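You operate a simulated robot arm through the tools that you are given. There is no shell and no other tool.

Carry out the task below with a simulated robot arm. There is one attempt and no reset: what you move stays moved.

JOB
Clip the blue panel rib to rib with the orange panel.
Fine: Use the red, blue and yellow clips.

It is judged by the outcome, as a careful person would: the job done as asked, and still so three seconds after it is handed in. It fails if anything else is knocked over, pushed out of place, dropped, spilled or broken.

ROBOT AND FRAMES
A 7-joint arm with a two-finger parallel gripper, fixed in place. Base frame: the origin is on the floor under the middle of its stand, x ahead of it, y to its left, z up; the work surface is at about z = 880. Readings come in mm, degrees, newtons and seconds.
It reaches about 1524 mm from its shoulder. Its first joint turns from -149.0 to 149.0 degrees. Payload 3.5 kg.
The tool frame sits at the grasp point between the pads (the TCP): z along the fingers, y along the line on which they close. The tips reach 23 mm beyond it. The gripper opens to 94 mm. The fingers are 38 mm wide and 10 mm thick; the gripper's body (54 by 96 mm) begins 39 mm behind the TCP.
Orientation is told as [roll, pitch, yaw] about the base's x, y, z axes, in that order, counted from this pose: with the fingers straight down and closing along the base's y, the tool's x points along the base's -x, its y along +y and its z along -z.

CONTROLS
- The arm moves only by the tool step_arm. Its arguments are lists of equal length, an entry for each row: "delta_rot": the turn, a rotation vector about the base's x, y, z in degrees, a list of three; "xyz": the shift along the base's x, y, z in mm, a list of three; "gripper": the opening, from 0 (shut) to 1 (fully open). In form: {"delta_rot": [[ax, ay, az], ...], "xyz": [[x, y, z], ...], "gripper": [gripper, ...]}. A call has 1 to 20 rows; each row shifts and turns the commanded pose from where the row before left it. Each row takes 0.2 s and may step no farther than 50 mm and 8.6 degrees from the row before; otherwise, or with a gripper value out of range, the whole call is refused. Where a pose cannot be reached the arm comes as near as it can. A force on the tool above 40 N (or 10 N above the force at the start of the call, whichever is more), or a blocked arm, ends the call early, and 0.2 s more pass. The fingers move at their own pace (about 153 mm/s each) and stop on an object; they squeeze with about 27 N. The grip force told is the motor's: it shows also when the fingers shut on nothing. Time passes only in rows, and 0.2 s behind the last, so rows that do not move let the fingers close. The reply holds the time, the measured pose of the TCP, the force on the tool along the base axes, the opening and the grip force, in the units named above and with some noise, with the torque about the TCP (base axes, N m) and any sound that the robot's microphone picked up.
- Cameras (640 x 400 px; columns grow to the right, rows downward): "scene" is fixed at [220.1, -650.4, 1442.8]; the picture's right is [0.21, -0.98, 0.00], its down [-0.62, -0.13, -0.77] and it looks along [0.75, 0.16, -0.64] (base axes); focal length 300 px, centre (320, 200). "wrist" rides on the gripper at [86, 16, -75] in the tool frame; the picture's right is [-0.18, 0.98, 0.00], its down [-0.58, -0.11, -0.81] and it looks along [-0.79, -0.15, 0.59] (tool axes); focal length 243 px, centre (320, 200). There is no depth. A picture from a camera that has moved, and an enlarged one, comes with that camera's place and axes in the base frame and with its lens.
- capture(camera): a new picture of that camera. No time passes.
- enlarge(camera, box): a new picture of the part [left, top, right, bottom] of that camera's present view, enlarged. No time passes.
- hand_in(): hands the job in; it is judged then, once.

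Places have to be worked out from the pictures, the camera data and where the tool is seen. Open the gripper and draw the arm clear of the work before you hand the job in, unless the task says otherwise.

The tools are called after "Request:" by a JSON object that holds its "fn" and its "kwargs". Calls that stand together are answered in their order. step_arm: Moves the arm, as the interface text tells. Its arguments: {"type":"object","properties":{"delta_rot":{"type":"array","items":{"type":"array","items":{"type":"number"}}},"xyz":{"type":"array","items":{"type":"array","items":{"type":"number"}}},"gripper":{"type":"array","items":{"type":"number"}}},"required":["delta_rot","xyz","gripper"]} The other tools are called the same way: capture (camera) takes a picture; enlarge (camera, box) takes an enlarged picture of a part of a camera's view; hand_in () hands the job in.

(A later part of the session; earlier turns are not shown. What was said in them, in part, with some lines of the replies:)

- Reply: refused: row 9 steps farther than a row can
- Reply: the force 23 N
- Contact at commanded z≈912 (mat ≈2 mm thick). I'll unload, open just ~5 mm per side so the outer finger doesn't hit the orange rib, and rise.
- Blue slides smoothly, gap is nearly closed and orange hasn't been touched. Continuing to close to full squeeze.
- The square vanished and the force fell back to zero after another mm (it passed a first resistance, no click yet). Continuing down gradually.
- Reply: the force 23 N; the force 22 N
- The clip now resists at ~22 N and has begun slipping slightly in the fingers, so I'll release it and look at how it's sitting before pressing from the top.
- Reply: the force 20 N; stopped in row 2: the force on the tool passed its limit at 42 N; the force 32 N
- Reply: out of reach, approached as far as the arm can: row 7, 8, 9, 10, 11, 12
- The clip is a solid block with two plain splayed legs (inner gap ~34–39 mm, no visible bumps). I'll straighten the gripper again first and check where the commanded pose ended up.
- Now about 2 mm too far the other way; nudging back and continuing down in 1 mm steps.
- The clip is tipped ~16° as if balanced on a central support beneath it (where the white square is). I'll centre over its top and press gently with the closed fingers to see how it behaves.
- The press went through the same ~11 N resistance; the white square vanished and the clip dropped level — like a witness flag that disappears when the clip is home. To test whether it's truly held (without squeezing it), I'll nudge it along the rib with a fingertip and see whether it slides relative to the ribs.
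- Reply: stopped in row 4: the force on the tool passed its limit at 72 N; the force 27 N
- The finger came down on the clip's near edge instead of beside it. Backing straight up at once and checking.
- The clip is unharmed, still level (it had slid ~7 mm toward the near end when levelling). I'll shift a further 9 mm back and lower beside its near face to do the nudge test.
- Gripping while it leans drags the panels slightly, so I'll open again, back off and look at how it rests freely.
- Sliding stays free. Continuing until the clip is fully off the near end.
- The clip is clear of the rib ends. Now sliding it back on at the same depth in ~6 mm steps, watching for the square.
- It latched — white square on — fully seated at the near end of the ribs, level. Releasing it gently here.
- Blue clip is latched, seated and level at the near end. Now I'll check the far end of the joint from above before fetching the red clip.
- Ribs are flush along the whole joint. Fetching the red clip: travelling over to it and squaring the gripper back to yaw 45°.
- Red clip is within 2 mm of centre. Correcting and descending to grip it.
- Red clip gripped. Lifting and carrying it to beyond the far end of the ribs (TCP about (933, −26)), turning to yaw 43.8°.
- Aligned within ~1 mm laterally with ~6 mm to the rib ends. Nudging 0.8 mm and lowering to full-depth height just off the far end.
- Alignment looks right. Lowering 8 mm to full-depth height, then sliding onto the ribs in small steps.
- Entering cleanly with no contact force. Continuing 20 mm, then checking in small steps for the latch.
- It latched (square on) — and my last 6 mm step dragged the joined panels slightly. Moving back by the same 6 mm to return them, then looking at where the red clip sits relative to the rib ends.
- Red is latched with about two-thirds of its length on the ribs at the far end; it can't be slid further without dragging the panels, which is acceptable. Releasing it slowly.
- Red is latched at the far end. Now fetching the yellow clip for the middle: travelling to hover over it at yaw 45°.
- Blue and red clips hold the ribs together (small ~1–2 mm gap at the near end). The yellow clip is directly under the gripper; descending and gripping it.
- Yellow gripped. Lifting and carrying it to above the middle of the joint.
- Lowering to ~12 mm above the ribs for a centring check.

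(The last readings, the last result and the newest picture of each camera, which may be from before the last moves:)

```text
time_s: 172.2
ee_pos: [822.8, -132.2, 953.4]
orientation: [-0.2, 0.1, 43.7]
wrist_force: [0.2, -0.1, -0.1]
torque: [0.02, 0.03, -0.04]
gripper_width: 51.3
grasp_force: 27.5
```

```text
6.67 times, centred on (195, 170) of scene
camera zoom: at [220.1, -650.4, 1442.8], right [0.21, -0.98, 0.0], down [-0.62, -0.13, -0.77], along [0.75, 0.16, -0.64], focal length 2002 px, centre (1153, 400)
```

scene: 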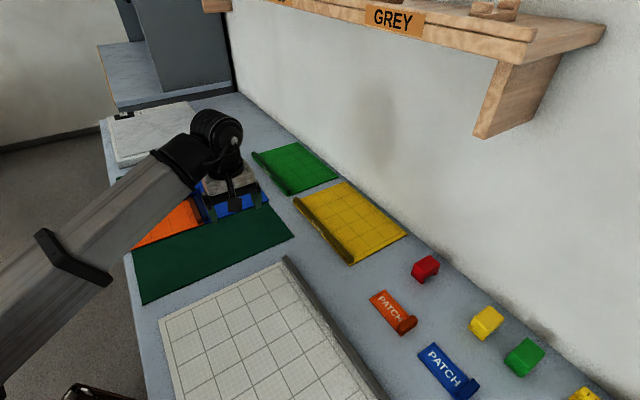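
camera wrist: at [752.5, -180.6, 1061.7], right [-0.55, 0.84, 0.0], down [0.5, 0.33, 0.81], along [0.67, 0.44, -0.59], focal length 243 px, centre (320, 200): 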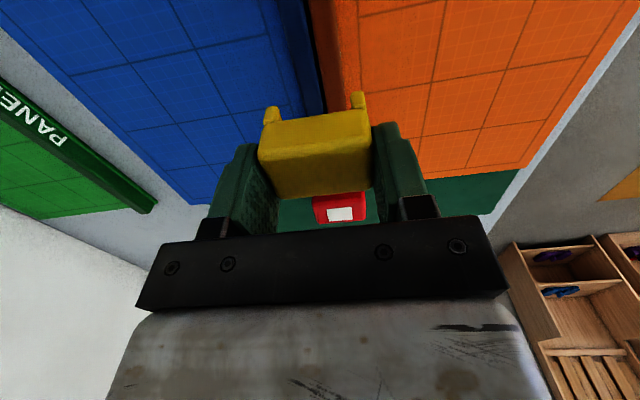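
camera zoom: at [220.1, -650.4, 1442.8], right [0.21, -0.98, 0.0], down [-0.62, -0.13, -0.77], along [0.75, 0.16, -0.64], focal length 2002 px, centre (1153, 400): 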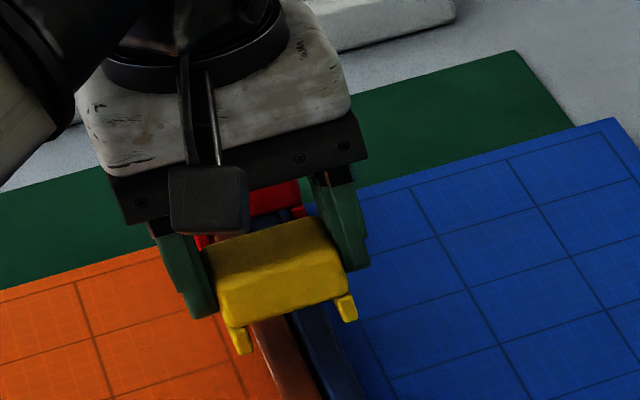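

Clip is ~1.3 mm toward the blue side; correcting. Since the latch seems to fire only when the clip is slow, I'll pause just above the trigger height and then plunge quickly in one row to nearly full depth.

Request:
{"fn": "step_arm", "kwargs": {"delta_rot": [[0, 0, 0], [0, 0, 0], [0, 0, 0], [0, 0, 0]], "xyz": [[-0.85, 0.85, 0], [0, 0, -6], [0, 0, -4.7], [0, 0, 0]], "gripper": [0.45, 0.45, 0.45, 0.45]}}

Request:
{"fn": "enlarge", "kwargs": {"camera": "wrist", "box": [240, 40, 400, 200]}}

```text
time_s: 173.2
ee_pos: [823.2, -131.8, 944.8]
orientation: [-0.2, 0.2, 43.8]
wrist_force: [0.5, 0.3, -0.2]
torque: [0.0, 0.05, 0.04]
gripper_width: 51.1
grasp_force: 27.1
```

```text
2.50 times, centred on (320, 120) of wrist
camera zoom: at [750.5, -180.3, 1018.8], right [-0.55, 0.84, 0.0], down [0.5, 0.33, 0.81], along [0.67, 0.44, -0.59], focal length 606 px, centre (320, 400)
```

zoom: 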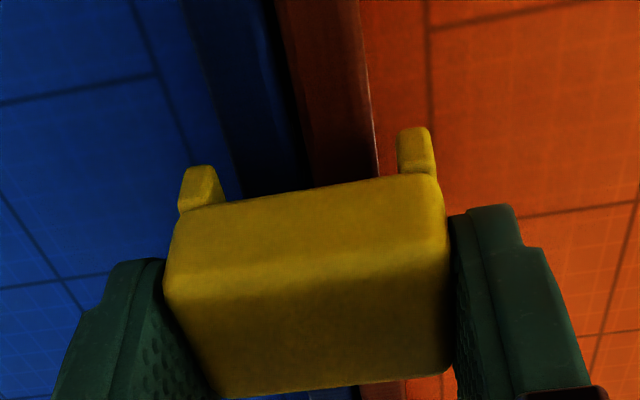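

Centred, square not on. Plunging 11 mm in a single row.

Request:
{"fn": "step_arm", "kwargs": {"delta_rot": [[0, 0, 0], [0, 0, 0]], "xyz": [[0, 0, -11], [0, 0, 0]], "gripper": [0.45, 0.45]}}

Request:
{"fn": "enlarge", "kwargs": {"camera": "wrist", "box": [240, 60, 400, 220]}}

Request:
{"fn": "enlarge", "kwargs": {"camera": "scene", "box": [165, 140, 225, 200]}}

```text
time_s: 173.8
ee_pos: [822.0, -132.3, 933.5]
orientation: [0.0, 0.0, 43.8]
wrist_force: [0.5, -0.5, -0.6]
torque: [0.01, 0.01, 0.0]
gripper_width: 51.0
grasp_force: 26.3
```

```text
2.50 times, centred on (320, 140) of wrist
camera zoom: at [750.0, -180.8, 1007.9], right [-0.55, 0.84, 0.0], down [0.5, 0.33, 0.81], along [0.67, 0.44, -0.59], focal length 606 px, centre (320, 350)
```

zoom: 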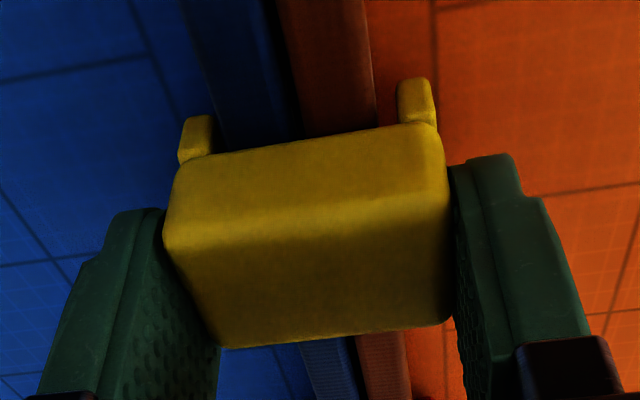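

```text
6.67 times, centred on (195, 170) of scene
camera zoom: at [220.1, -650.4, 1442.8], right [0.21, -0.98, 0.0], down [-0.62, -0.13, -0.77], along [0.75, 0.16, -0.64], focal length 2002 px, centre (1153, 400)
```

zoom: 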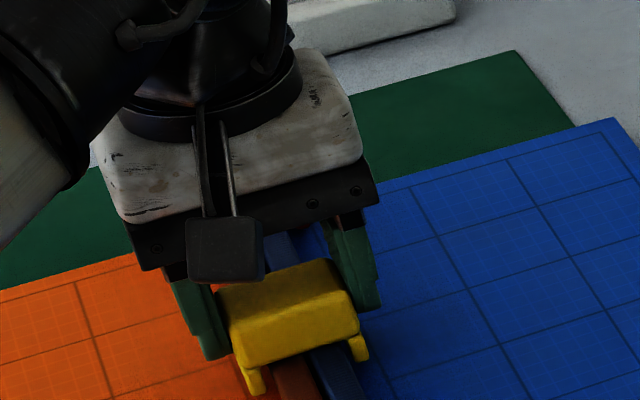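

The quick plunge left it at depth but unlatched (it likely latched and was instantly broken through). I'll try resetting it in place by pitching the clip ~14° and levelling it back, to see if it re-latches nearer full depth.

Request:
{"fn": "step_arm", "kwargs": {"delta_rot": [[-4.84, 5.05, 0], [-4.84, 5.05, 0], [0, 0, 0]], "xyz": [[2.2, 2.1, 1.2], [2.2, 2.1, 1.2], [0, 0, 0]], "gripper": [0.45, 0.45, 0.45]}}

Request:
{"fn": "capture", "kwargs": {"camera": "wrist"}}

Request:
{"fn": "enlarge", "kwargs": {"camera": "scene", "box": [165, 140, 225, 200]}}

Request:
{"fn": "step_arm", "kwargs": {"delta_rot": [[2.42, -2.53, 0], [0, 0, 0]], "xyz": [[-1.1, -1.05, -0.6], [0, 0, 0]], "gripper": [0.45, 0.45]}}

Request:
{"fn": "enlarge", "kwargs": {"camera": "wrist", "box": [240, 60, 400, 220]}}

Request:
{"fn": "step_arm", "kwargs": {"delta_rot": [[2.42, -2.53, 0], [0, 0, 0]], "xyz": [[-1.1, -1.05, -0.6], [0, 0, 0]], "gripper": [0.45, 0.45]}}

Request:
{"fn": "enlarge", "kwargs": {"camera": "wrist", "box": [240, 60, 400, 220]}}

```text
time_s: 174.6
ee_pos: [827.6, -126.5, 935.7]
orientation: [0.0, 14.2, 43.7]
wrist_force: [0.1, 0.2, -0.9]
torque: [-0.01, 0.02, 0.02]
gripper_width: 51.1
grasp_force: 27.1
```

```text
taken
camera wrist: at [769.6, -160.9, 1029.8], right [-0.55, 0.83, -0.05], down [0.62, 0.45, 0.64], along [0.55, 0.32, -0.77], focal length 243 px, centre (320, 200)
```

wrist: 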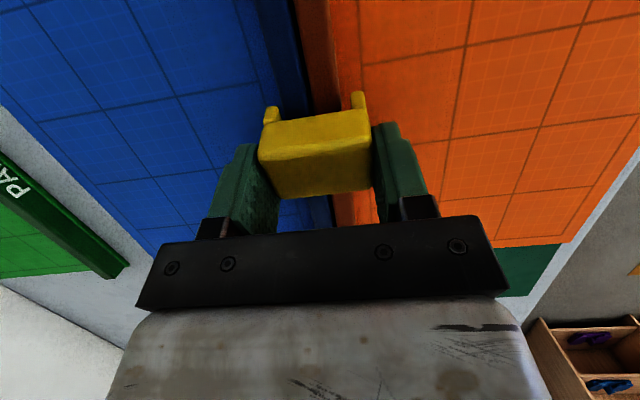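

```text
6.67 times, centred on (195, 170) of scene
camera zoom: at [220.1, -650.4, 1442.8], right [0.21, -0.98, 0.0], down [-0.62, -0.13, -0.77], along [0.75, 0.16, -0.64], focal length 2002 px, centre (1153, 400)
```

zoom: 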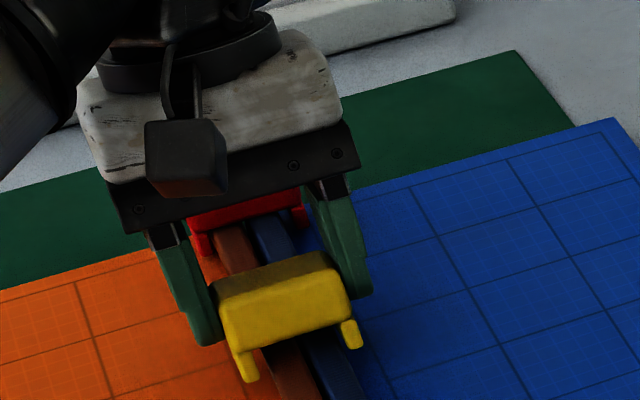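

```text
time_s: 175.2
ee_pos: [826.9, -127.2, 935.3]
orientation: [-0.1, 10.6, 43.9]
wrist_force: [-0.7, -0.6, 0.9]
torque: [0.02, 0.01, -0.01]
gripper_width: 50.8
grasp_force: 27.0
```

```text
2.50 times, centred on (320, 140) of wrist
camera zoom: at [764.1, -166.3, 1024.6], right [-0.55, 0.83, -0.03], down [0.59, 0.42, 0.69], along [0.59, 0.36, -0.73], focal length 606 px, centre (320, 350)
```

zoom: 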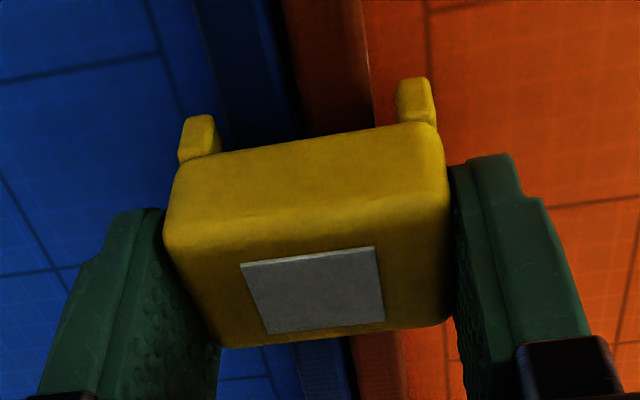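

```text
time_s: 175.8
ee_pos: [824.6, -129.2, 935.0]
orientation: [-0.1, 7.2, 43.8]
wrist_force: [-1.6, -0.3, 8.6]
torque: [-0.07, 0.16, 0.03]
gripper_width: 51.1
grasp_force: 27.2
```

```text
2.50 times, centred on (320, 140) of wrist
camera zoom: at [758.8, -171.5, 1020.1], right [-0.55, 0.84, -0.02], down [0.56, 0.39, 0.73], along [0.62, 0.39, -0.68], focal length 606 px, centre (320, 350)
```

zoom: 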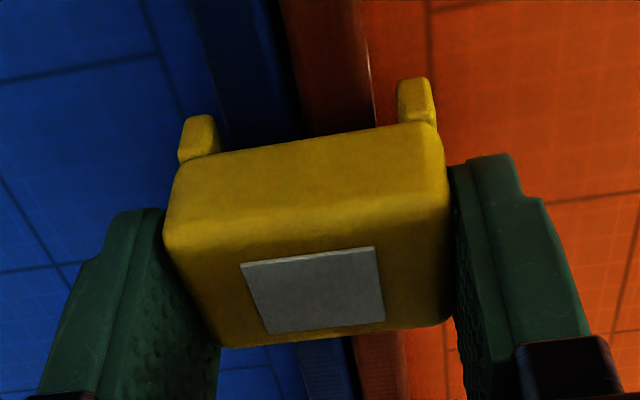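

Pitching resets it: it re-latched once the tilt dropped below ~12° (square on), at ~4 mm above full depth. I want it lower, so I'll push it through again, then repeat using a combined twist+pitch so that it re-latches closer to full depth.

Request:
{"fn": "step_arm", "kwargs": {"delta_rot": [[2.42, -2.53, 0], [2.42, -2.53, 0], [0, 0, 0]], "xyz": [[-1.1, -1.05, -0.8], [-1.1, -1.05, -0.8], [0, 0, 0]], "gripper": [0.45, 0.45, 0.45]}}

Request:
{"fn": "step_arm", "kwargs": {"delta_rot": [[0, 0, 0], [0, 0, 0]], "xyz": [[0, 0, -1], [0, 0, 0]], "gripper": [0.45, 0.45]}}

Request:
{"fn": "enlarge", "kwargs": {"camera": "wrist", "box": [240, 60, 400, 220]}}

```text
time_s: 176.6
ee_pos: [824.1, -131.5, 933.0]
orientation: [-0.1, 0.0, 43.8]
wrist_force: [1.0, -0.3, -1.0]
torque: [0.01, -0.02, -0.01]
gripper_width: 51.0
grasp_force: 26.8
```

```text
time_s: 177.2
ee_pos: [823.7, -131.7, 931.5]
orientation: [-0.1, 0.1, 43.8]
wrist_force: [1.1, 0.0, 0.0]
torque: [0.0, -0.02, 0.02]
gripper_width: 50.9
grasp_force: 27.3
```

```text
2.50 times, centred on (320, 140) of wrist
camera zoom: at [750.3, -180.7, 1007.2], right [-0.55, 0.84, 0.0], down [0.5, 0.33, 0.81], along [0.67, 0.44, -0.59], focal length 606 px, centre (320, 350)
```

zoom: 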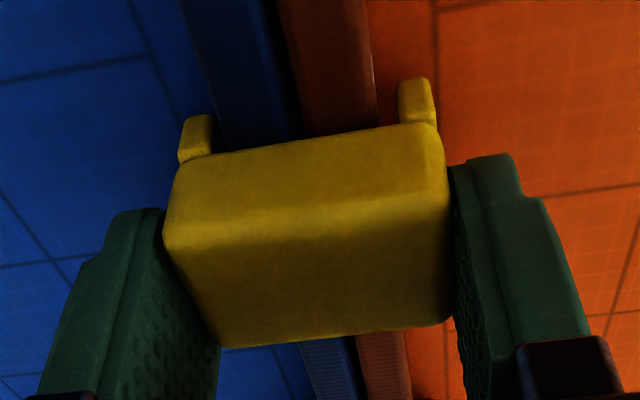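

Unlatched again. I'll find the exact full-depth contact height first.

Request:
{"fn": "step_arm", "kwargs": {"delta_rot": [[0, 0, 0], [0, 0, 0]], "xyz": [[0, 0, -0.8], [0, 0, 0]], "gripper": [0.45, 0.45]}}

Request:
{"fn": "step_arm", "kwargs": {"delta_rot": [[0, 0, 0], [0, 0, 0]], "xyz": [[0, 0, -0.8], [0, 0, 0]], "gripper": [0.45, 0.45]}}

Request:
{"fn": "step_arm", "kwargs": {"delta_rot": [[0, 0, 0], [0, 0, 0]], "xyz": [[0, 0, -0.8], [0, 0, 0]], "gripper": [0.45, 0.45]}}

```text
time_s: 177.8
ee_pos: [822.7, -132.7, 931.4]
orientation: [-0.1, 0.2, 43.8]
wrist_force: [0.3, -0.9, -0.8]
torque: [0.03, 0.02, -0.01]
gripper_width: 51.0
grasp_force: 27.2
```

```text
time_s: 178.3
ee_pos: [823.3, -131.7, 930.7]
orientation: [-0.1, 0.1, 43.9]
wrist_force: [-0.1, -0.7, 3.4]
torque: [-0.03, -0.01, -0.01]
gripper_width: 51.2
grasp_force: 27.1
```

```text
time_s: 178.9
ee_pos: [824.0, -130.8, 931.1]
orientation: [-0.1, 0.1, 43.8]
wrist_force: [-2.0, -2.6, 10.9]
torque: [-0.07, 0.09, -0.03]
gripper_width: 50.9
grasp_force: 27.5
```

Full-depth contact found. Now the combined move at depth: twist +8°, pitch +12°, then reduce the pitch in 1.5° steps watching for the latch.

Request:
{"fn": "step_arm", "kwargs": {"delta_rot": [[0, 0, 0], [0, 0, 4], [0, 0, 4], [-4.72, 3.71, 0], [-4.72, 3.71, 0], [0, 0, 0]], "xyz": [[0, 0, 1.25], [0, 0, 0], [0, 0, 0], [1.64, 2.08, 1.9], [1.64, 2.08, 1.4], [0, 0, 0]], "gripper": [0.45, 0.45, 0.45, 0.45, 0.45, 0.45]}}

Request:
{"fn": "enlarge", "kwargs": {"camera": "wrist", "box": [240, 60, 400, 220]}}

Request:
{"fn": "step_arm", "kwargs": {"delta_rot": [[1.18, -0.93, 0], [0, 0, 0]], "xyz": [[-0.41, -0.52, -0.3], [0, 0, 0]], "gripper": [0.45, 0.45]}}

Request:
{"fn": "enlarge", "kwargs": {"camera": "wrist", "box": [240, 60, 400, 220]}}

Request:
{"fn": "step_arm", "kwargs": {"delta_rot": [[1.18, -0.93, 0], [0, 0, 0]], "xyz": [[-0.41, -0.52, -0.32], [0, 0, 0]], "gripper": [0.45, 0.45]}}

Request:
{"fn": "enlarge", "kwargs": {"camera": "wrist", "box": [240, 60, 400, 220]}}

```text
time_s: 180.3
ee_pos: [826.1, -127.2, 934.9]
orientation: [-0.1, 12.2, 51.7]
wrist_force: [-0.3, 1.1, -1.0]
torque: [0.0, -0.02, 0.0]
gripper_width: 51.2
grasp_force: 27.8
```

```text
2.50 times, centred on (320, 140) of wrist
camera zoom: at [772.0, -171.6, 1025.9], right [-0.66, 0.75, -0.04], down [0.54, 0.51, 0.67], along [0.52, 0.42, -0.75], focal length 606 px, centre (320, 350)
```

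zoom: 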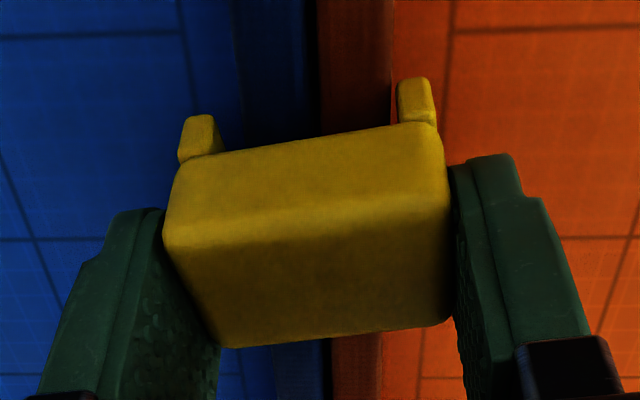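

```text
time_s: 180.9
ee_pos: [826.5, -127.8, 933.7]
orientation: [-0.1, 10.6, 51.9]
wrist_force: [-0.2, 0.1, 1.2]
torque: [-0.02, 0.04, -0.02]
gripper_width: 51.2
grasp_force: 27.1
```

```text
2.50 times, centred on (320, 140) of wrist
camera zoom: at [770.1, -174.4, 1023.7], right [-0.66, 0.75, -0.03], down [0.53, 0.5, 0.69], along [0.53, 0.43, -0.73], focal length 606 px, centre (320, 350)
```

zoom: 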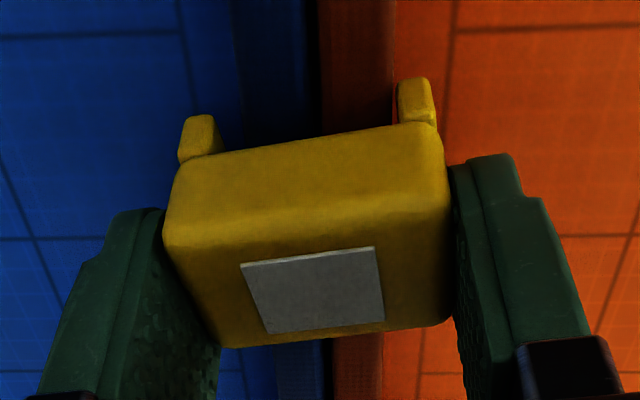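

```text
time_s: 181.6
ee_pos: [824.7, -129.4, 933.4]
orientation: [-0.1, 9.1, 51.8]
wrist_force: [-2.4, 0.9, 6.5]
torque: [-0.05, 0.11, -0.04]
gripper_width: 51.0
grasp_force: 26.6
```

```text
2.50 times, centred on (320, 140) of wrist
camera zoom: at [768.1, -177.0, 1021.5], right [-0.66, 0.75, -0.03], down [0.52, 0.48, 0.7], along [0.54, 0.45, -0.71], focal length 606 px, centre (320, 350)
```

zoom: 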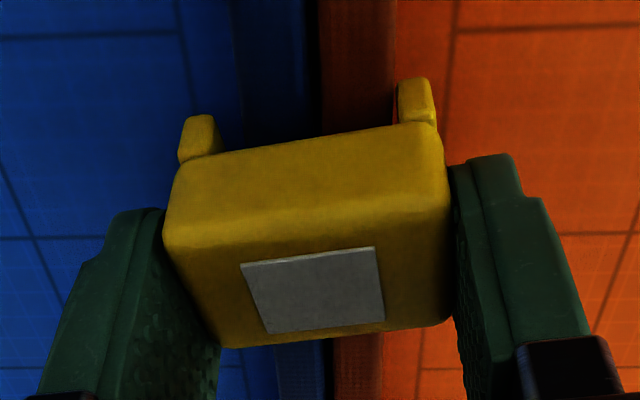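

It re-latched as soon as the tilt dropped under ~12° again, independent of the twist, at ~3.8 mm height. Tilting sideways (roll) instead needs less lift, so I'll push through once more and use a roll to re-latch at ~3 mm or less.

Request:
{"fn": "step_arm", "kwargs": {"delta_rot": [[3.58, -2.81, -4], [3.58, -2.81, -4], [0, 0, 0]], "xyz": [[-1.25, -1.6, -1.5], [-1.25, -1.6, -1.5], [0, 0, 0]], "gripper": [0.45, 0.45, 0.45]}}

Request:
{"fn": "enlarge", "kwargs": {"camera": "wrist", "box": [240, 60, 400, 220]}}

```text
time_s: 182.3
ee_pos: [824.4, -132.7, 931.6]
orientation: [0.6, -0.1, 43.7]
wrist_force: [0.7, 0.8, 2.3]
torque: [-0.01, -0.02, 0.0]
gripper_width: 51.4
grasp_force: 27.0
```

```text
2.50 times, centred on (320, 140) of wrist
camera zoom: at [751.3, -181.3, 1005.9], right [-0.55, 0.84, 0.01], down [0.5, 0.32, 0.81], along [0.67, 0.45, -0.59], focal length 606 px, centre (320, 350)
```

zoom: 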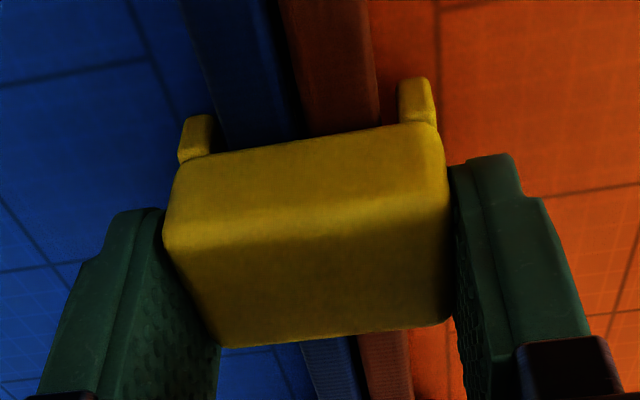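

Unlatched at full depth. Now rolling the clip +14° (blue side down) with lateral compensation, then back in small steps.

Request:
{"fn": "step_arm", "kwargs": {"delta_rot": [[0, 0, 0], [5.05, 4.84, 0], [5.05, 4.84, 0], [0, 0, 0]], "xyz": [[0.5, -0.5, 0.3], [2.4, -2.5, 1.6], [2.4, -2.5, 1.3], [0, 0, 0]], "gripper": [0.45, 0.45, 0.45, 0.45]}}

Request:
{"fn": "enlarge", "kwargs": {"camera": "wrist", "box": [240, 60, 400, 220]}}

Request:
{"fn": "enlarge", "kwargs": {"camera": "scene", "box": [165, 140, 225, 200]}}

```text
time_s: 183.3
ee_pos: [829.9, -138.4, 935.2]
orientation: [14.7, 0.0, 43.9]
wrist_force: [0.4, -0.1, 0.2]
torque: [0.01, -0.03, 0.02]
gripper_width: 51.1
grasp_force: 27.0
```

```text
2.50 times, centred on (320, 140) of wrist
camera zoom: at [769.4, -200.1, 1011.0], right [-0.53, 0.81, 0.25], down [0.63, 0.18, 0.75], along [0.57, 0.55, -0.61], focal length 606 px, centre (320, 350)
```

zoom: 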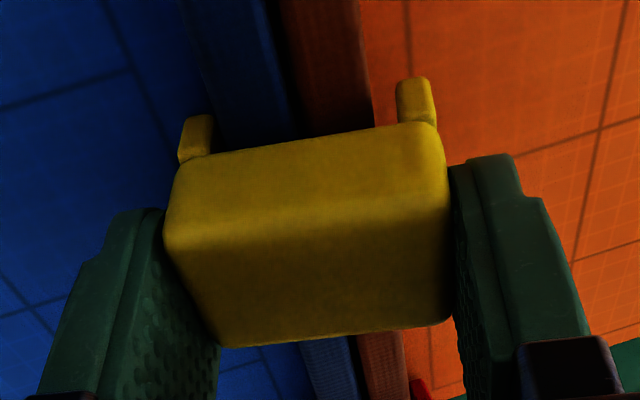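

```text
6.67 times, centred on (195, 170) of scene
camera zoom: at [220.1, -650.4, 1442.8], right [0.21, -0.98, 0.0], down [-0.62, -0.13, -0.77], along [0.75, 0.16, -0.64], focal length 2002 px, centre (1153, 400)
```

zoom: 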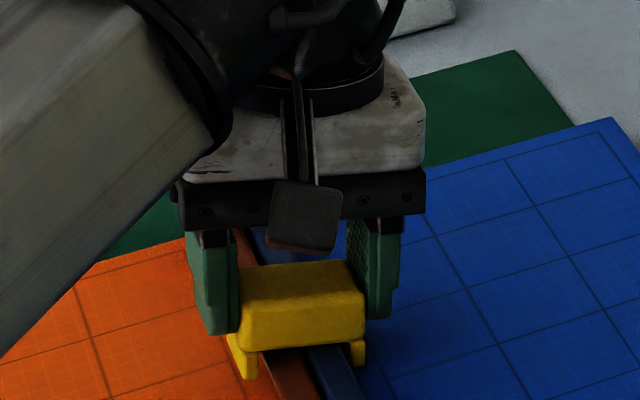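

Tilt 14.7°, square off, no contact forces. Lowering 0.4 mm to be as low as possible, then rolling back about 1° at a time.

Request:
{"fn": "step_arm", "kwargs": {"delta_rot": [[0, 0, 0], [0, 0, 0]], "xyz": [[0, 0, -0.5], [0, 0, 0]], "gripper": [0.45, 0.45]}}

Request:
{"fn": "step_arm", "kwargs": {"delta_rot": [[-0.87, -0.83, 0], [0, 0, 0]], "xyz": [[-0.37, 0.38, -0.2], [0, 0, 0]], "gripper": [0.45, 0.45]}}

Request:
{"fn": "step_arm", "kwargs": {"delta_rot": [[-0.87, -0.83, 0], [0, 0, 0]], "xyz": [[-0.37, 0.38, -0.2], [0, 0, 0]], "gripper": [0.45, 0.45]}}

Request:
{"fn": "enlarge", "kwargs": {"camera": "wrist", "box": [240, 60, 400, 220]}}

Request:
{"fn": "step_arm", "kwargs": {"delta_rot": [[-0.87, -0.83, 0], [0, 0, 0]], "xyz": [[-0.37, 0.38, -0.2], [0, 0, 0]], "gripper": [0.45, 0.45]}}

Request:
{"fn": "enlarge", "kwargs": {"camera": "wrist", "box": [240, 60, 400, 220]}}

```text
time_s: 183.9
ee_pos: [828.4, -137.9, 935.0]
orientation: [14.6, 0.0, 43.8]
wrist_force: [0.2, 0.7, -0.9]
torque: [0.01, 0.0, -0.01]
gripper_width: 51.2
grasp_force: 27.0
```

```text
time_s: 184.6
ee_pos: [827.7, -137.0, 934.7]
orientation: [13.5, 0.0, 44.0]
wrist_force: [0.5, 0.7, 1.1]
torque: [-0.03, -0.01, 0.03]
gripper_width: 51.2
grasp_force: 27.2
```

```text
time_s: 185.2
ee_pos: [828.1, -137.0, 933.6]
orientation: [12.0, 0.0, 43.9]
wrist_force: [-0.7, -0.1, 0.4]
torque: [-0.04, 0.0, -0.01]
gripper_width: 51.1
grasp_force: 26.7
```

```text
2.50 times, centred on (320, 140) of wrist
camera zoom: at [765.8, -197.6, 1010.4], right [-0.53, 0.82, 0.21], down [0.61, 0.2, 0.77], along [0.59, 0.53, -0.61], focal length 606 px, centre (320, 350)
```

zoom: 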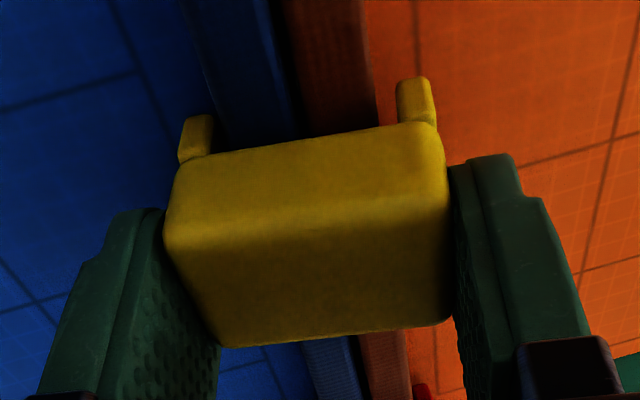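

```text
time_s: 185.8
ee_pos: [826.7, -136.5, 933.2]
orientation: [10.9, 0.0, 43.8]
wrist_force: [0.0, -0.6, 2.7]
torque: [-0.06, 0.0, -0.03]
gripper_width: 51.4
grasp_force: 27.4
```

```text
2.50 times, centred on (320, 140) of wrist
camera zoom: at [764.1, -195.8, 1009.8], right [-0.54, 0.82, 0.19], down [0.6, 0.22, 0.77], along [0.59, 0.52, -0.61], focal length 606 px, centre (320, 350)
```

zoom: 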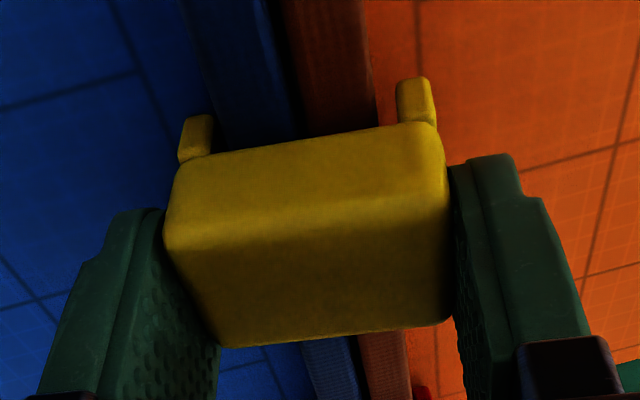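

Request:
{"fn": "step_arm", "kwargs": {"delta_rot": [[-0.87, -0.83, 0], [0, 0, 0]], "xyz": [[-0.37, 0.38, -0.15], [0, 0, 0]], "gripper": [0.45, 0.45]}}

Request:
{"fn": "enlarge", "kwargs": {"camera": "wrist", "box": [240, 60, 400, 220]}}

Request:
{"fn": "step_arm", "kwargs": {"delta_rot": [[-0.87, -0.83, 0], [0, 0, 0]], "xyz": [[-0.37, 0.38, -0.2], [0, 0, 0]], "gripper": [0.45, 0.45]}}

Request:
{"fn": "enlarge", "kwargs": {"camera": "wrist", "box": [240, 60, 400, 220]}}

Request:
{"fn": "step_arm", "kwargs": {"delta_rot": [[-0.87, -0.83, 0], [0, 0, 0]], "xyz": [[-0.37, 0.38, -0.2], [0, 0, 0]], "gripper": [0.45, 0.45]}}

Request:
{"fn": "enlarge", "kwargs": {"camera": "wrist", "box": [240, 60, 400, 220]}}

```text
time_s: 186.3
ee_pos: [826.4, -135.1, 932.8]
orientation: [9.7, 0.1, 43.7]
wrist_force: [0.5, -0.9, 3.7]
torque: [-0.09, -0.04, 0.02]
gripper_width: 51.0
grasp_force: 26.9
```

```text
2.50 times, centred on (320, 140) of wrist
camera zoom: at [762.5, -194.0, 1009.4], right [-0.54, 0.83, 0.17], down [0.59, 0.23, 0.78], along [0.6, 0.52, -0.61], focal length 606 px, centre (320, 350)
```

zoom: 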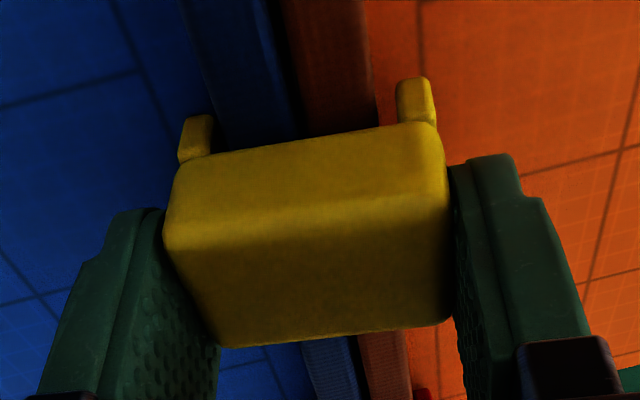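

```text
time_s: 186.9
ee_pos: [824.8, -134.4, 933.3]
orientation: [8.6, 0.1, 43.8]
wrist_force: [0.3, 0.2, 1.3]
torque: [-0.04, 0.03, -0.06]
gripper_width: 51.4
grasp_force: 27.5
```

```text
2.50 times, centred on (320, 140) of wrist
camera zoom: at [761.3, -192.2, 1009.2], right [-0.54, 0.83, 0.15], down [0.58, 0.24, 0.78], along [0.61, 0.51, -0.61], focal length 606 px, centre (320, 350)
```

zoom: 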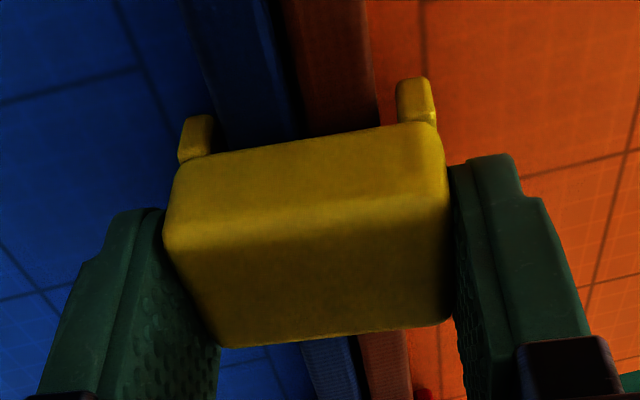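

```text
time_s: 187.6
ee_pos: [826.4, -135.2, 931.5]
orientation: [7.3, 0.0, 43.7]
wrist_force: [-0.6, 0.0, -0.1]
torque: [-0.02, -0.02, 0.0]
gripper_width: 51.2
grasp_force: 27.7
```

```text
2.50 times, centred on (320, 140) of wrist
camera zoom: at [760.5, -190.8, 1008.9], right [-0.54, 0.83, 0.13], down [0.57, 0.25, 0.79], along [0.62, 0.5, -0.61], focal length 606 px, centre (320, 350)
```

zoom: 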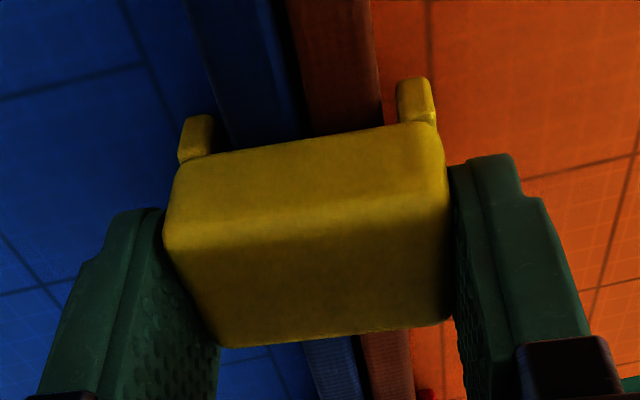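

Rolling doesn't reset it, so the check is on the clip's tunnel axis versus the rib direction (limit ≈14°). I'll level it, then use twist 8.5° plus pitch ~12.5° with minimal lift, and come back on pitch so it latches as low as possible.

Request:
{"fn": "step_arm", "kwargs": {"delta_rot": [[-2.63, -2.53, 0], [-2.63, -2.53, 0], [0, 0, 0]], "xyz": [[-1.5, 1.55, -0.6], [-1.5, 1.55, -0.6], [0, 0, 0]], "gripper": [0.45, 0.45, 0.45]}}

Request:
{"fn": "enlarge", "kwargs": {"camera": "wrist", "box": [240, 60, 400, 220]}}

Request:
{"fn": "step_arm", "kwargs": {"delta_rot": [[0, 0, 0], [0, 0, 0]], "xyz": [[0, 0, -0.6], [0, 0, 0]], "gripper": [0.45, 0.45]}}

```text
time_s: 188.3
ee_pos: [823.6, -132.8, 931.0]
orientation: [0.0, 0.0, 43.9]
wrist_force: [-0.2, 0.5, -0.2]
torque: [0.0, 0.01, -0.02]
gripper_width: 51.2
grasp_force: 26.9
```

```text
2.50 times, centred on (320, 140) of wrist
camera zoom: at [751.1, -180.9, 1006.7], right [-0.55, 0.84, 0.0], down [0.5, 0.32, 0.81], along [0.67, 0.44, -0.59], focal length 606 px, centre (320, 350)
```

zoom: 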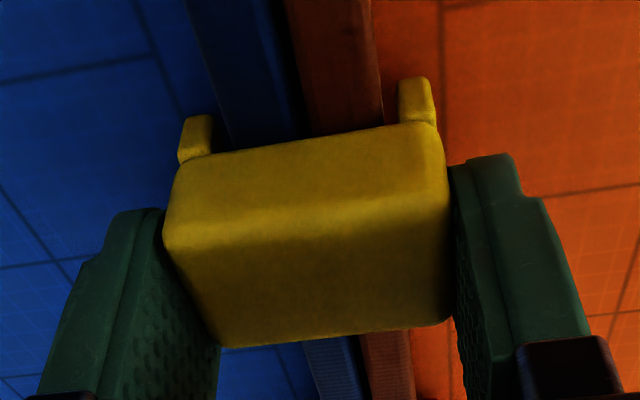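

```text
time_s: 188.9
ee_pos: [823.0, -132.3, 930.7]
orientation: [0.0, 0.0, 43.8]
wrist_force: [0.6, -0.2, 0.2]
torque: [0.01, 0.02, -0.02]
gripper_width: 51.0
grasp_force: 27.2
```

Request:
{"fn": "step_arm", "kwargs": {"delta_rot": [[0, 0, 0], [0, 0, 0]], "xyz": [[0.6, -0.6, -0.5], [0, 0, 0]], "gripper": [0.45, 0.45]}}

Request:
{"fn": "step_arm", "kwargs": {"delta_rot": [[0, 0, 0], [0, 0, 0]], "xyz": [[0, 0, -0.5], [0, 0, 0]], "gripper": [0.45, 0.45]}}

```text
time_s: 189.6
ee_pos: [824.3, -131.8, 931.1]
orientation: [0.0, -0.1, 43.8]
wrist_force: [-1.8, 0.6, 4.2]
torque: [0.0, 0.04, -0.01]
gripper_width: 51.2
grasp_force: 27.2
```

```text
time_s: 190.2
ee_pos: [823.9, -133.0, 931.0]
orientation: [0.0, 0.0, 43.8]
wrist_force: [3.3, 1.9, 7.4]
torque: [-0.04, -0.01, 0.03]
gripper_width: 51.0
grasp_force: 26.9
```

Contact height found. Executing: up 0.9, twist +8.5°, pitch +13° while keeping the far edge barely above the ribs, then easing the pitch back in ~0.7° steps.

Request:
{"fn": "step_arm", "kwargs": {"delta_rot": [[0, 0, 0], [0, 0, 4.25], [0, 0, 4.25], [-5.14, 3.97, 0], [-5.14, 3.97, 0], [0, 0, 0]], "xyz": [[0, 0, 0.9], [0, 0, 0], [0, 0, 0], [1.75, 2.27, 1.8], [1.75, 2.27, 1.45], [0, 0, 0]], "gripper": [0.45, 0.45, 0.45, 0.45, 0.45, 0.45]}}

Request:
{"fn": "step_arm", "kwargs": {"delta_rot": [[0.79, -0.61, 0], [0, 0, 0]], "xyz": [[-0.27, -0.35, -0.3], [0, 0, 0]], "gripper": [0.45, 0.45]}}

Request:
{"fn": "enlarge", "kwargs": {"camera": "wrist", "box": [240, 60, 400, 220]}}

Request:
{"fn": "step_arm", "kwargs": {"delta_rot": [[0.55, -0.43, 0], [0, 0, 0]], "xyz": [[-0.19, -0.24, -0.15], [0, 0, 0]], "gripper": [0.45, 0.45]}}

Request:
{"fn": "enlarge", "kwargs": {"camera": "wrist", "box": [240, 60, 400, 220]}}

Request:
{"fn": "step_arm", "kwargs": {"delta_rot": [[0.55, -0.43, 0], [0, 0, 0]], "xyz": [[-0.19, -0.24, -0.15], [0, 0, 0]], "gripper": [0.45, 0.45]}}

Request:
{"fn": "enlarge", "kwargs": {"camera": "wrist", "box": [240, 60, 400, 220]}}

```text
time_s: 191.6
ee_pos: [827.7, -127.3, 933.1]
orientation: [0.1, 13.1, 52.3]
wrist_force: [0.1, 0.4, -1.0]
torque: [0.0, -0.01, 0.02]
gripper_width: 51.1
grasp_force: 26.9
```

```text
time_s: 192.2
ee_pos: [827.0, -127.1, 933.3]
orientation: [0.0, 12.0, 52.3]
wrist_force: [-0.7, 0.6, -0.3]
torque: [0.0, -0.05, 0.04]
gripper_width: 51.1
grasp_force: 26.8
```

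```text
2.50 times, centred on (320, 140) of wrist
camera zoom: at [773.2, -173.1, 1024.9], right [-0.67, 0.74, -0.04], down [0.54, 0.52, 0.67], along [0.52, 0.43, -0.74], focal length 606 px, centre (320, 350)
```

zoom: 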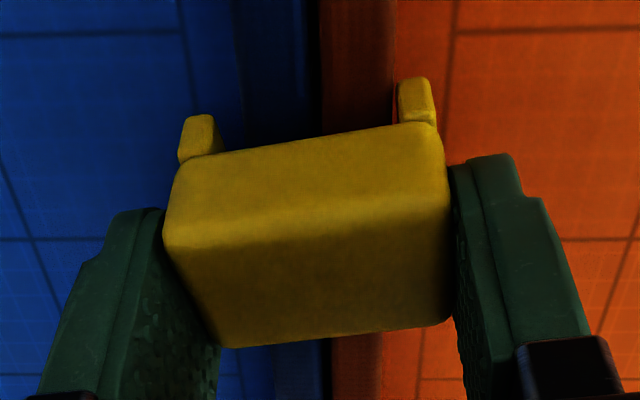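

```text
time_s: 192.8
ee_pos: [827.1, -127.5, 934.0]
orientation: [0.2, 11.3, 52.3]
wrist_force: [-0.5, 1.3, 0.0]
torque: [0.06, 0.02, -0.01]
gripper_width: 51.1
grasp_force: 27.2
```

```text
2.50 times, centred on (320, 140) of wrist
camera zoom: at [772.1, -174.6, 1024.1], right [-0.67, 0.74, -0.04], down [0.53, 0.51, 0.68], along [0.52, 0.43, -0.74], focal length 606 px, centre (320, 350)
```

zoom: 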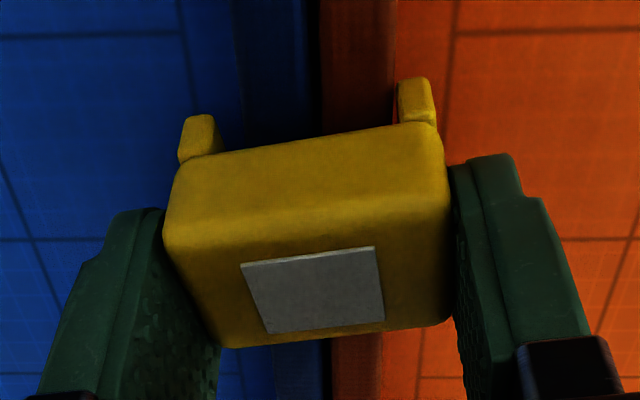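

```text
time_s: 193.3
ee_pos: [826.5, -128.7, 933.4]
orientation: [0.0, 10.6, 52.3]
wrist_force: [0.4, -2.1, -0.1]
torque: [-0.08, -0.04, 0.01]
gripper_width: 51.2
grasp_force: 26.9
```

```text
2.50 times, centred on (320, 140) of wrist
camera zoom: at [771.0, -175.4, 1023.2], right [-0.67, 0.74, -0.03], down [0.53, 0.5, 0.69], along [0.53, 0.44, -0.73], focal length 606 px, centre (320, 350)
```

zoom: 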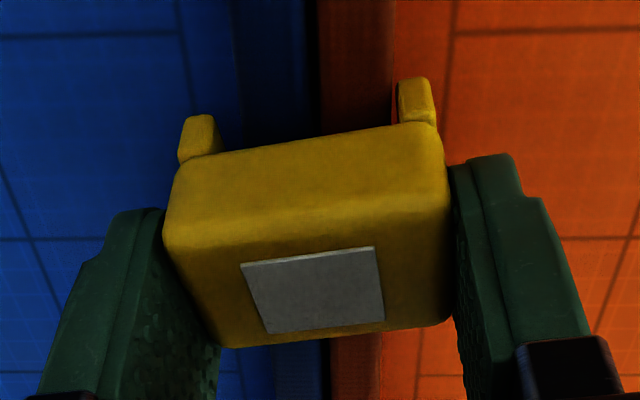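

Latched again, this time ~3.4 mm above full depth (max lean ≈11°). Undoing the twist (free rotation), keeping the far-end-down pitch so it rests stably on the ribs, and checking.

Request:
{"fn": "step_arm", "kwargs": {"delta_rot": [[0, 0, -4.25], [0, 0, -4.25], [0, 0, 0]], "xyz": [[0, 0, 0], [0, 0, 0], [0, 0, 0]], "gripper": [0.45, 0.45, 0.45]}}

Request:
{"fn": "enlarge", "kwargs": {"camera": "wrist", "box": [240, 60, 400, 220]}}

Request:
{"fn": "enlarge", "kwargs": {"camera": "scene", "box": [165, 140, 225, 200]}}

```text
time_s: 194.2
ee_pos: [827.3, -128.2, 933.5]
orientation: [0.0, 10.7, 43.9]
wrist_force: [2.6, -1.7, 1.3]
torque: [-0.04, -0.05, 0.03]
gripper_width: 51.0
grasp_force: 27.3
```

```text
2.50 times, centred on (320, 140) of wrist
camera zoom: at [764.8, -166.9, 1023.1], right [-0.55, 0.83, -0.03], down [0.6, 0.42, 0.69], along [0.59, 0.36, -0.73], focal length 606 px, centre (320, 350)
```

zoom: 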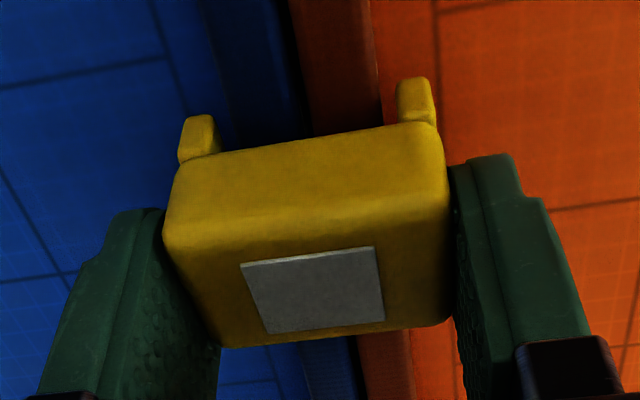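

```text
6.67 times, centred on (195, 170) of scene
camera zoom: at [220.1, -650.4, 1442.8], right [0.21, -0.98, 0.0], down [-0.62, -0.13, -0.77], along [0.75, 0.16, -0.64], focal length 2002 px, centre (1153, 400)
```

zoom: 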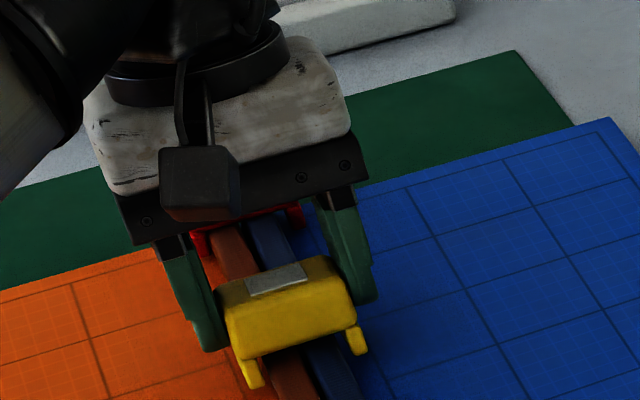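

Square still on. Opening slowly and retracting along the finger direction.

Request:
{"fn": "step_arm", "kwargs": {"delta_rot": [[0, 0, 0], [0, 0, 0], [0, 0, 0], [0, 0, 0], [0, 0, 0], [0, 0, 0]], "xyz": [[0, 0, 0], [0, 0, 0], [0, 0, 0], [0, 0, 0], [0, 0, 0], [0, 0, 0]], "gripper": [0.53, 0.55, 0.57, 0.62, 0.7, 0.78]}}

Request:
{"fn": "enlarge", "kwargs": {"camera": "wrist", "box": [240, 60, 400, 220]}}

Request:
{"fn": "step_arm", "kwargs": {"delta_rot": [[0, 0, 0], [0, 0, 0], [0, 0, 0], [0, 0, 0]], "xyz": [[2.7, 2.6, 20], [3.3, 3.2, 25], [3.3, 3.2, 25], [0, 0, 0]], "gripper": [0.78, 0.78, 0.78, 0.78]}}

Request:
{"fn": "enlarge", "kwargs": {"camera": "wrist", "box": [220, 0, 420, 200]}}

Request:
{"fn": "enlarge", "kwargs": {"camera": "scene", "box": [165, 140, 225, 200]}}

```text
time_s: 195.6
ee_pos: [825.8, -128.1, 933.5]
orientation: [0.0, 10.6, 43.8]
wrist_force: [0.1, 0.2, -0.3]
torque: [-0.01, 0.0, -0.05]
gripper_width: 73.5
grasp_force: 0.1
```

```text
2.50 times, centred on (320, 140) of wrist
camera zoom: at [764.7, -166.9, 1023.1], right [-0.55, 0.83, -0.03], down [0.6, 0.42, 0.69], along [0.59, 0.36, -0.73], focal length 606 px, centre (320, 350)
```

zoom: 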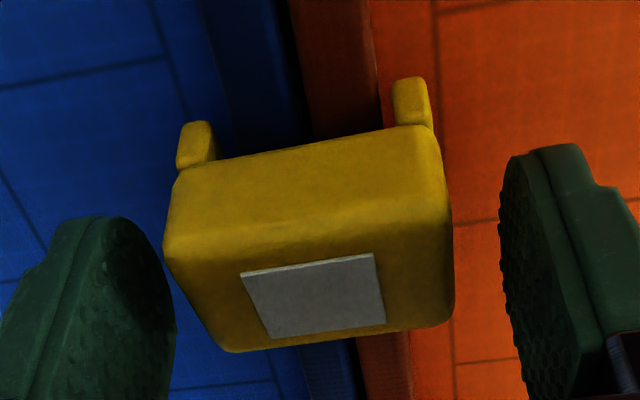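

```text
time_s: 196.6
ee_pos: [836.4, -121.9, 1004.4]
orientation: [0.1, 10.6, 43.8]
wrist_force: [-0.9, 1.2, -0.3]
torque: [0.01, 0.0, 0.01]
gripper_width: 73.3
grasp_force: 0.0
```

```text
2.00 times, centred on (320, 100) of wrist
camera zoom: at [773.9, -160.0, 1093.9], right [-0.55, 0.83, -0.03], down [0.6, 0.42, 0.68], along [0.59, 0.36, -0.73], focal length 485 px, centre (320, 400)
```

zoom: 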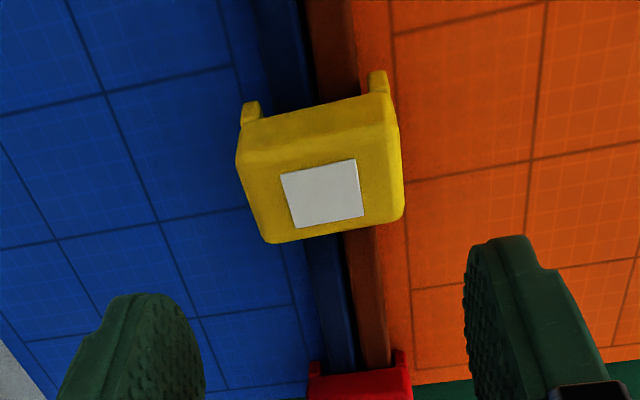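

```text
6.67 times, centred on (195, 170) of scene
camera zoom: at [220.1, -650.4, 1442.8], right [0.21, -0.98, 0.0], down [-0.62, -0.13, -0.77], along [0.75, 0.16, -0.64], focal length 2002 px, centre (1153, 400)
```

zoom: 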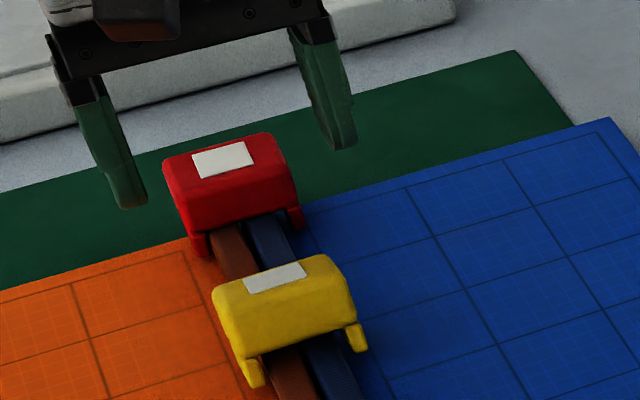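

All three clips show their white squares. Straightening the gripper, rising and drawing the arm away to its starting area for a final check.

Request:
{"fn": "step_arm", "kwargs": {"delta_rot": [[3.67, -3.83, 0], [3.67, -3.83, 0], [0, 0, 0], [0, 0, 0], [0, 0, 0], [0, 0, 0], [0, 0, 0], [0, 0, 0], [0, 0, 0], [0, 0, 0], [0, 0, 0]], "xyz": [[0, 0, 30], [0, 0, 40], [0, 0, 45], [0, 0, 20], [40, 2, 0], [40, 2, 0], [40, 2, 0], [40, 2, 0], [40, 2, 0], [40, 2, 0], [0, 0, 0]], "gripper": [0.8, 0.8, 0.8, 0.9, 1, 1, 1, 1, 1, 1, 1]}}

Request:
{"fn": "capture", "kwargs": {"camera": "scene"}}

Request:
{"fn": "enlarge", "kwargs": {"camera": "scene", "box": [100, 110, 300, 270]}}

Request:
{"fn": "enlarge", "kwargs": {"camera": "scene", "box": [165, 145, 225, 225]}}

Request:
{"fn": "enlarge", "kwargs": {"camera": "scene", "box": [340, 230, 640, 400]}}

```text
time_s: 198.9
ee_pos: [1080.5, -105.9, 1137.7]
orientation: [-0.1, 0.0, 43.9]
wrist_force: [0.1, 0.2, -0.2]
torque: [0.0, 0.04, 0.03]
gripper_width: 93.9
grasp_force: 0.0
```

```text
taken
```

scene: 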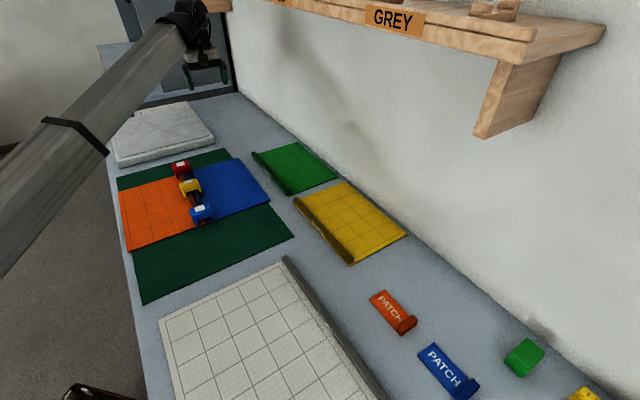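

```text
2.50 times, centred on (200, 190) of scene
camera zoom: at [220.1, -650.4, 1442.8], right [0.21, -0.98, 0.0], down [-0.62, -0.13, -0.77], along [0.75, 0.16, -0.64], focal length 751 px, centre (620, 225)
```

zoom: 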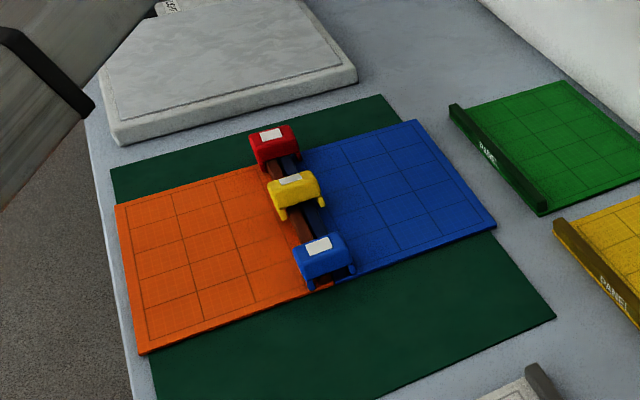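

```text
5.00 times, centred on (195, 185) of scene
camera zoom: at [220.1, -650.4, 1442.8], right [0.21, -0.98, 0.0], down [-0.62, -0.13, -0.77], along [0.75, 0.16, -0.64], focal length 1502 px, centre (945, 275)
```

zoom: 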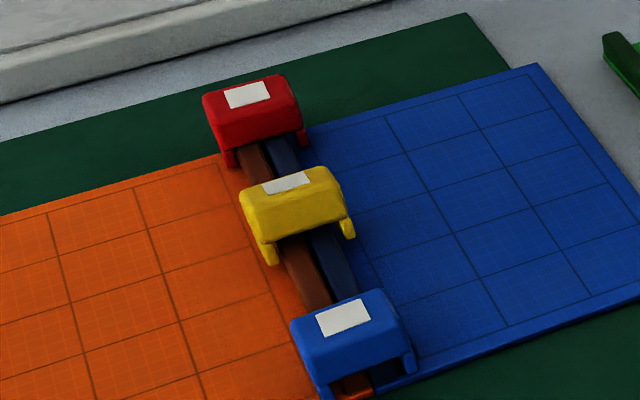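

```text
2.13 times, centred on (490, 315) of scene
camera zoom: at [220.1, -650.4, 1442.8], right [0.21, -0.98, 0.0], down [-0.62, -0.13, -0.77], along [0.75, 0.16, -0.64], focal length 641 px, centre (-43, -45)
```

zoom: 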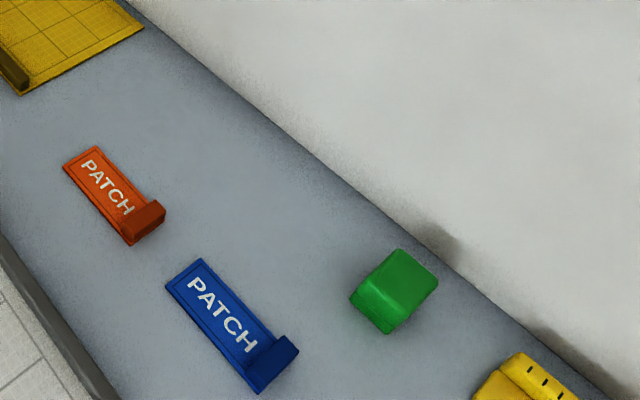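

All three clips (red, yellow, blue) show latched, panels flat and joined rib to rib, and the other items are where they were. I'll let two seconds pass and check that everything stays put.

Request:
{"fn": "step_arm", "kwargs": {"delta_rot": [[0, 0, 0], [0, 0, 0], [0, 0, 0], [0, 0, 0], [0, 0, 0], [0, 0, 0], [0, 0, 0], [0, 0, 0], [0, 0, 0], [0, 0, 0], [0, 0, 0], [0, 0, 0], [0, 0, 0], [0, 0, 0], [0, 0, 0]], "xyz": [[0, 0, 0], [0, 0, 0], [0, 0, 0], [0, 0, 0], [0, 0, 0], [0, 0, 0], [0, 0, 0], [0, 0, 0], [0, 0, 0], [0, 0, 0], [0, 0, 0], [0, 0, 0], [0, 0, 0], [0, 0, 0], [0, 0, 0]], "gripper": [1, 1, 1, 1, 1, 1, 1, 1, 1, 1, 1, 1, 1, 1, 1]}}

Request:
{"fn": "enlarge", "kwargs": {"camera": "scene", "box": [165, 145, 225, 225]}}

Request:
{"fn": "capture", "kwargs": {"camera": "scene"}}

```text
time_s: 202.2
ee_pos: [1080.1, -106.0, 1138.5]
orientation: [0.0, 0.1, 43.7]
wrist_force: [0.3, -0.3, -0.1]
torque: [0.0, 0.0, -0.02]
gripper_width: 94.0
grasp_force: 0.1
```

```text
5.00 times, centred on (195, 185) of scene
camera zoom: at [220.1, -650.4, 1442.8], right [0.21, -0.98, 0.0], down [-0.62, -0.13, -0.77], along [0.75, 0.16, -0.64], focal length 1502 px, centre (945, 275)
```

zoom: 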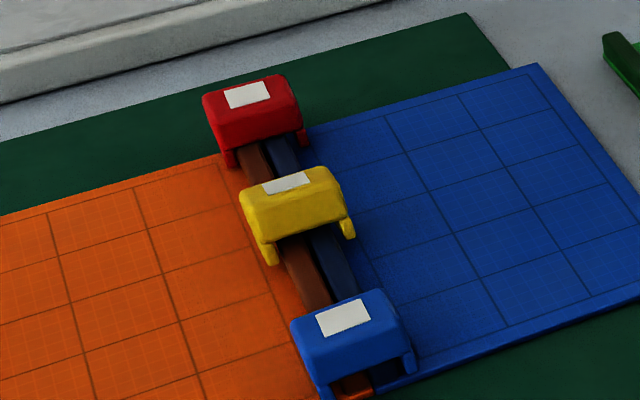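

```text
taken
```

scene: 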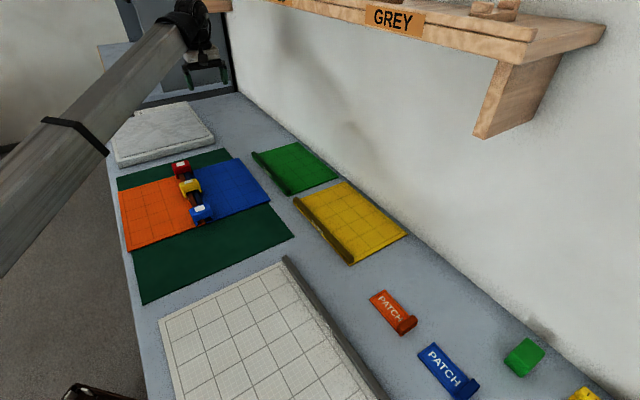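

The assembly is stable: the red, yellow and blue clips are latched over both ribs, the gripper is open and the arm is clear. Handing the job in.

Request:
{"fn": "hand_in", "kwargs": {}}

```text
The job is handed in.
```

The blue and orange panels are now joined rib to rib on the mat, held by the red, yellow and blue clips. I handed the job in, and nothing had shifted over the three seconds I watched before that.

- **Latching:** each clip shows a white square on top. With the blue clip I found that both panels lift with the clip when the square is on. They don't when it is off, so I took the square to mean latched. I did not tug-test the final positions.
- **Blue clip:** fully seated and level at the near end, with its face about 5 mm beyond the rib end.
- **Red clip:** latched at the far end, but only about two-thirds of its length is on the ribs. The rest overhangs, by roughly 9 mm past the panel edge.
- **Yellow clip:** latched near the middle, sitting about 3 mm short of full depth with a lean of about 11°. I could not get it to latch lower in that spot.
- **Panels:** there is a gap of about 1–2 mm between the ribs at the near end. The orange panel moved a few millimetres from where it started.
- **Rough handling:** once, while testing, the fingertips came down on the blue clip with 72 N. It looked undamaged and latched normally afterwards.

In the last picture the green clip, the patches, the ruler and the other panels look to be where they were. The gripper is open and the arm is clear.
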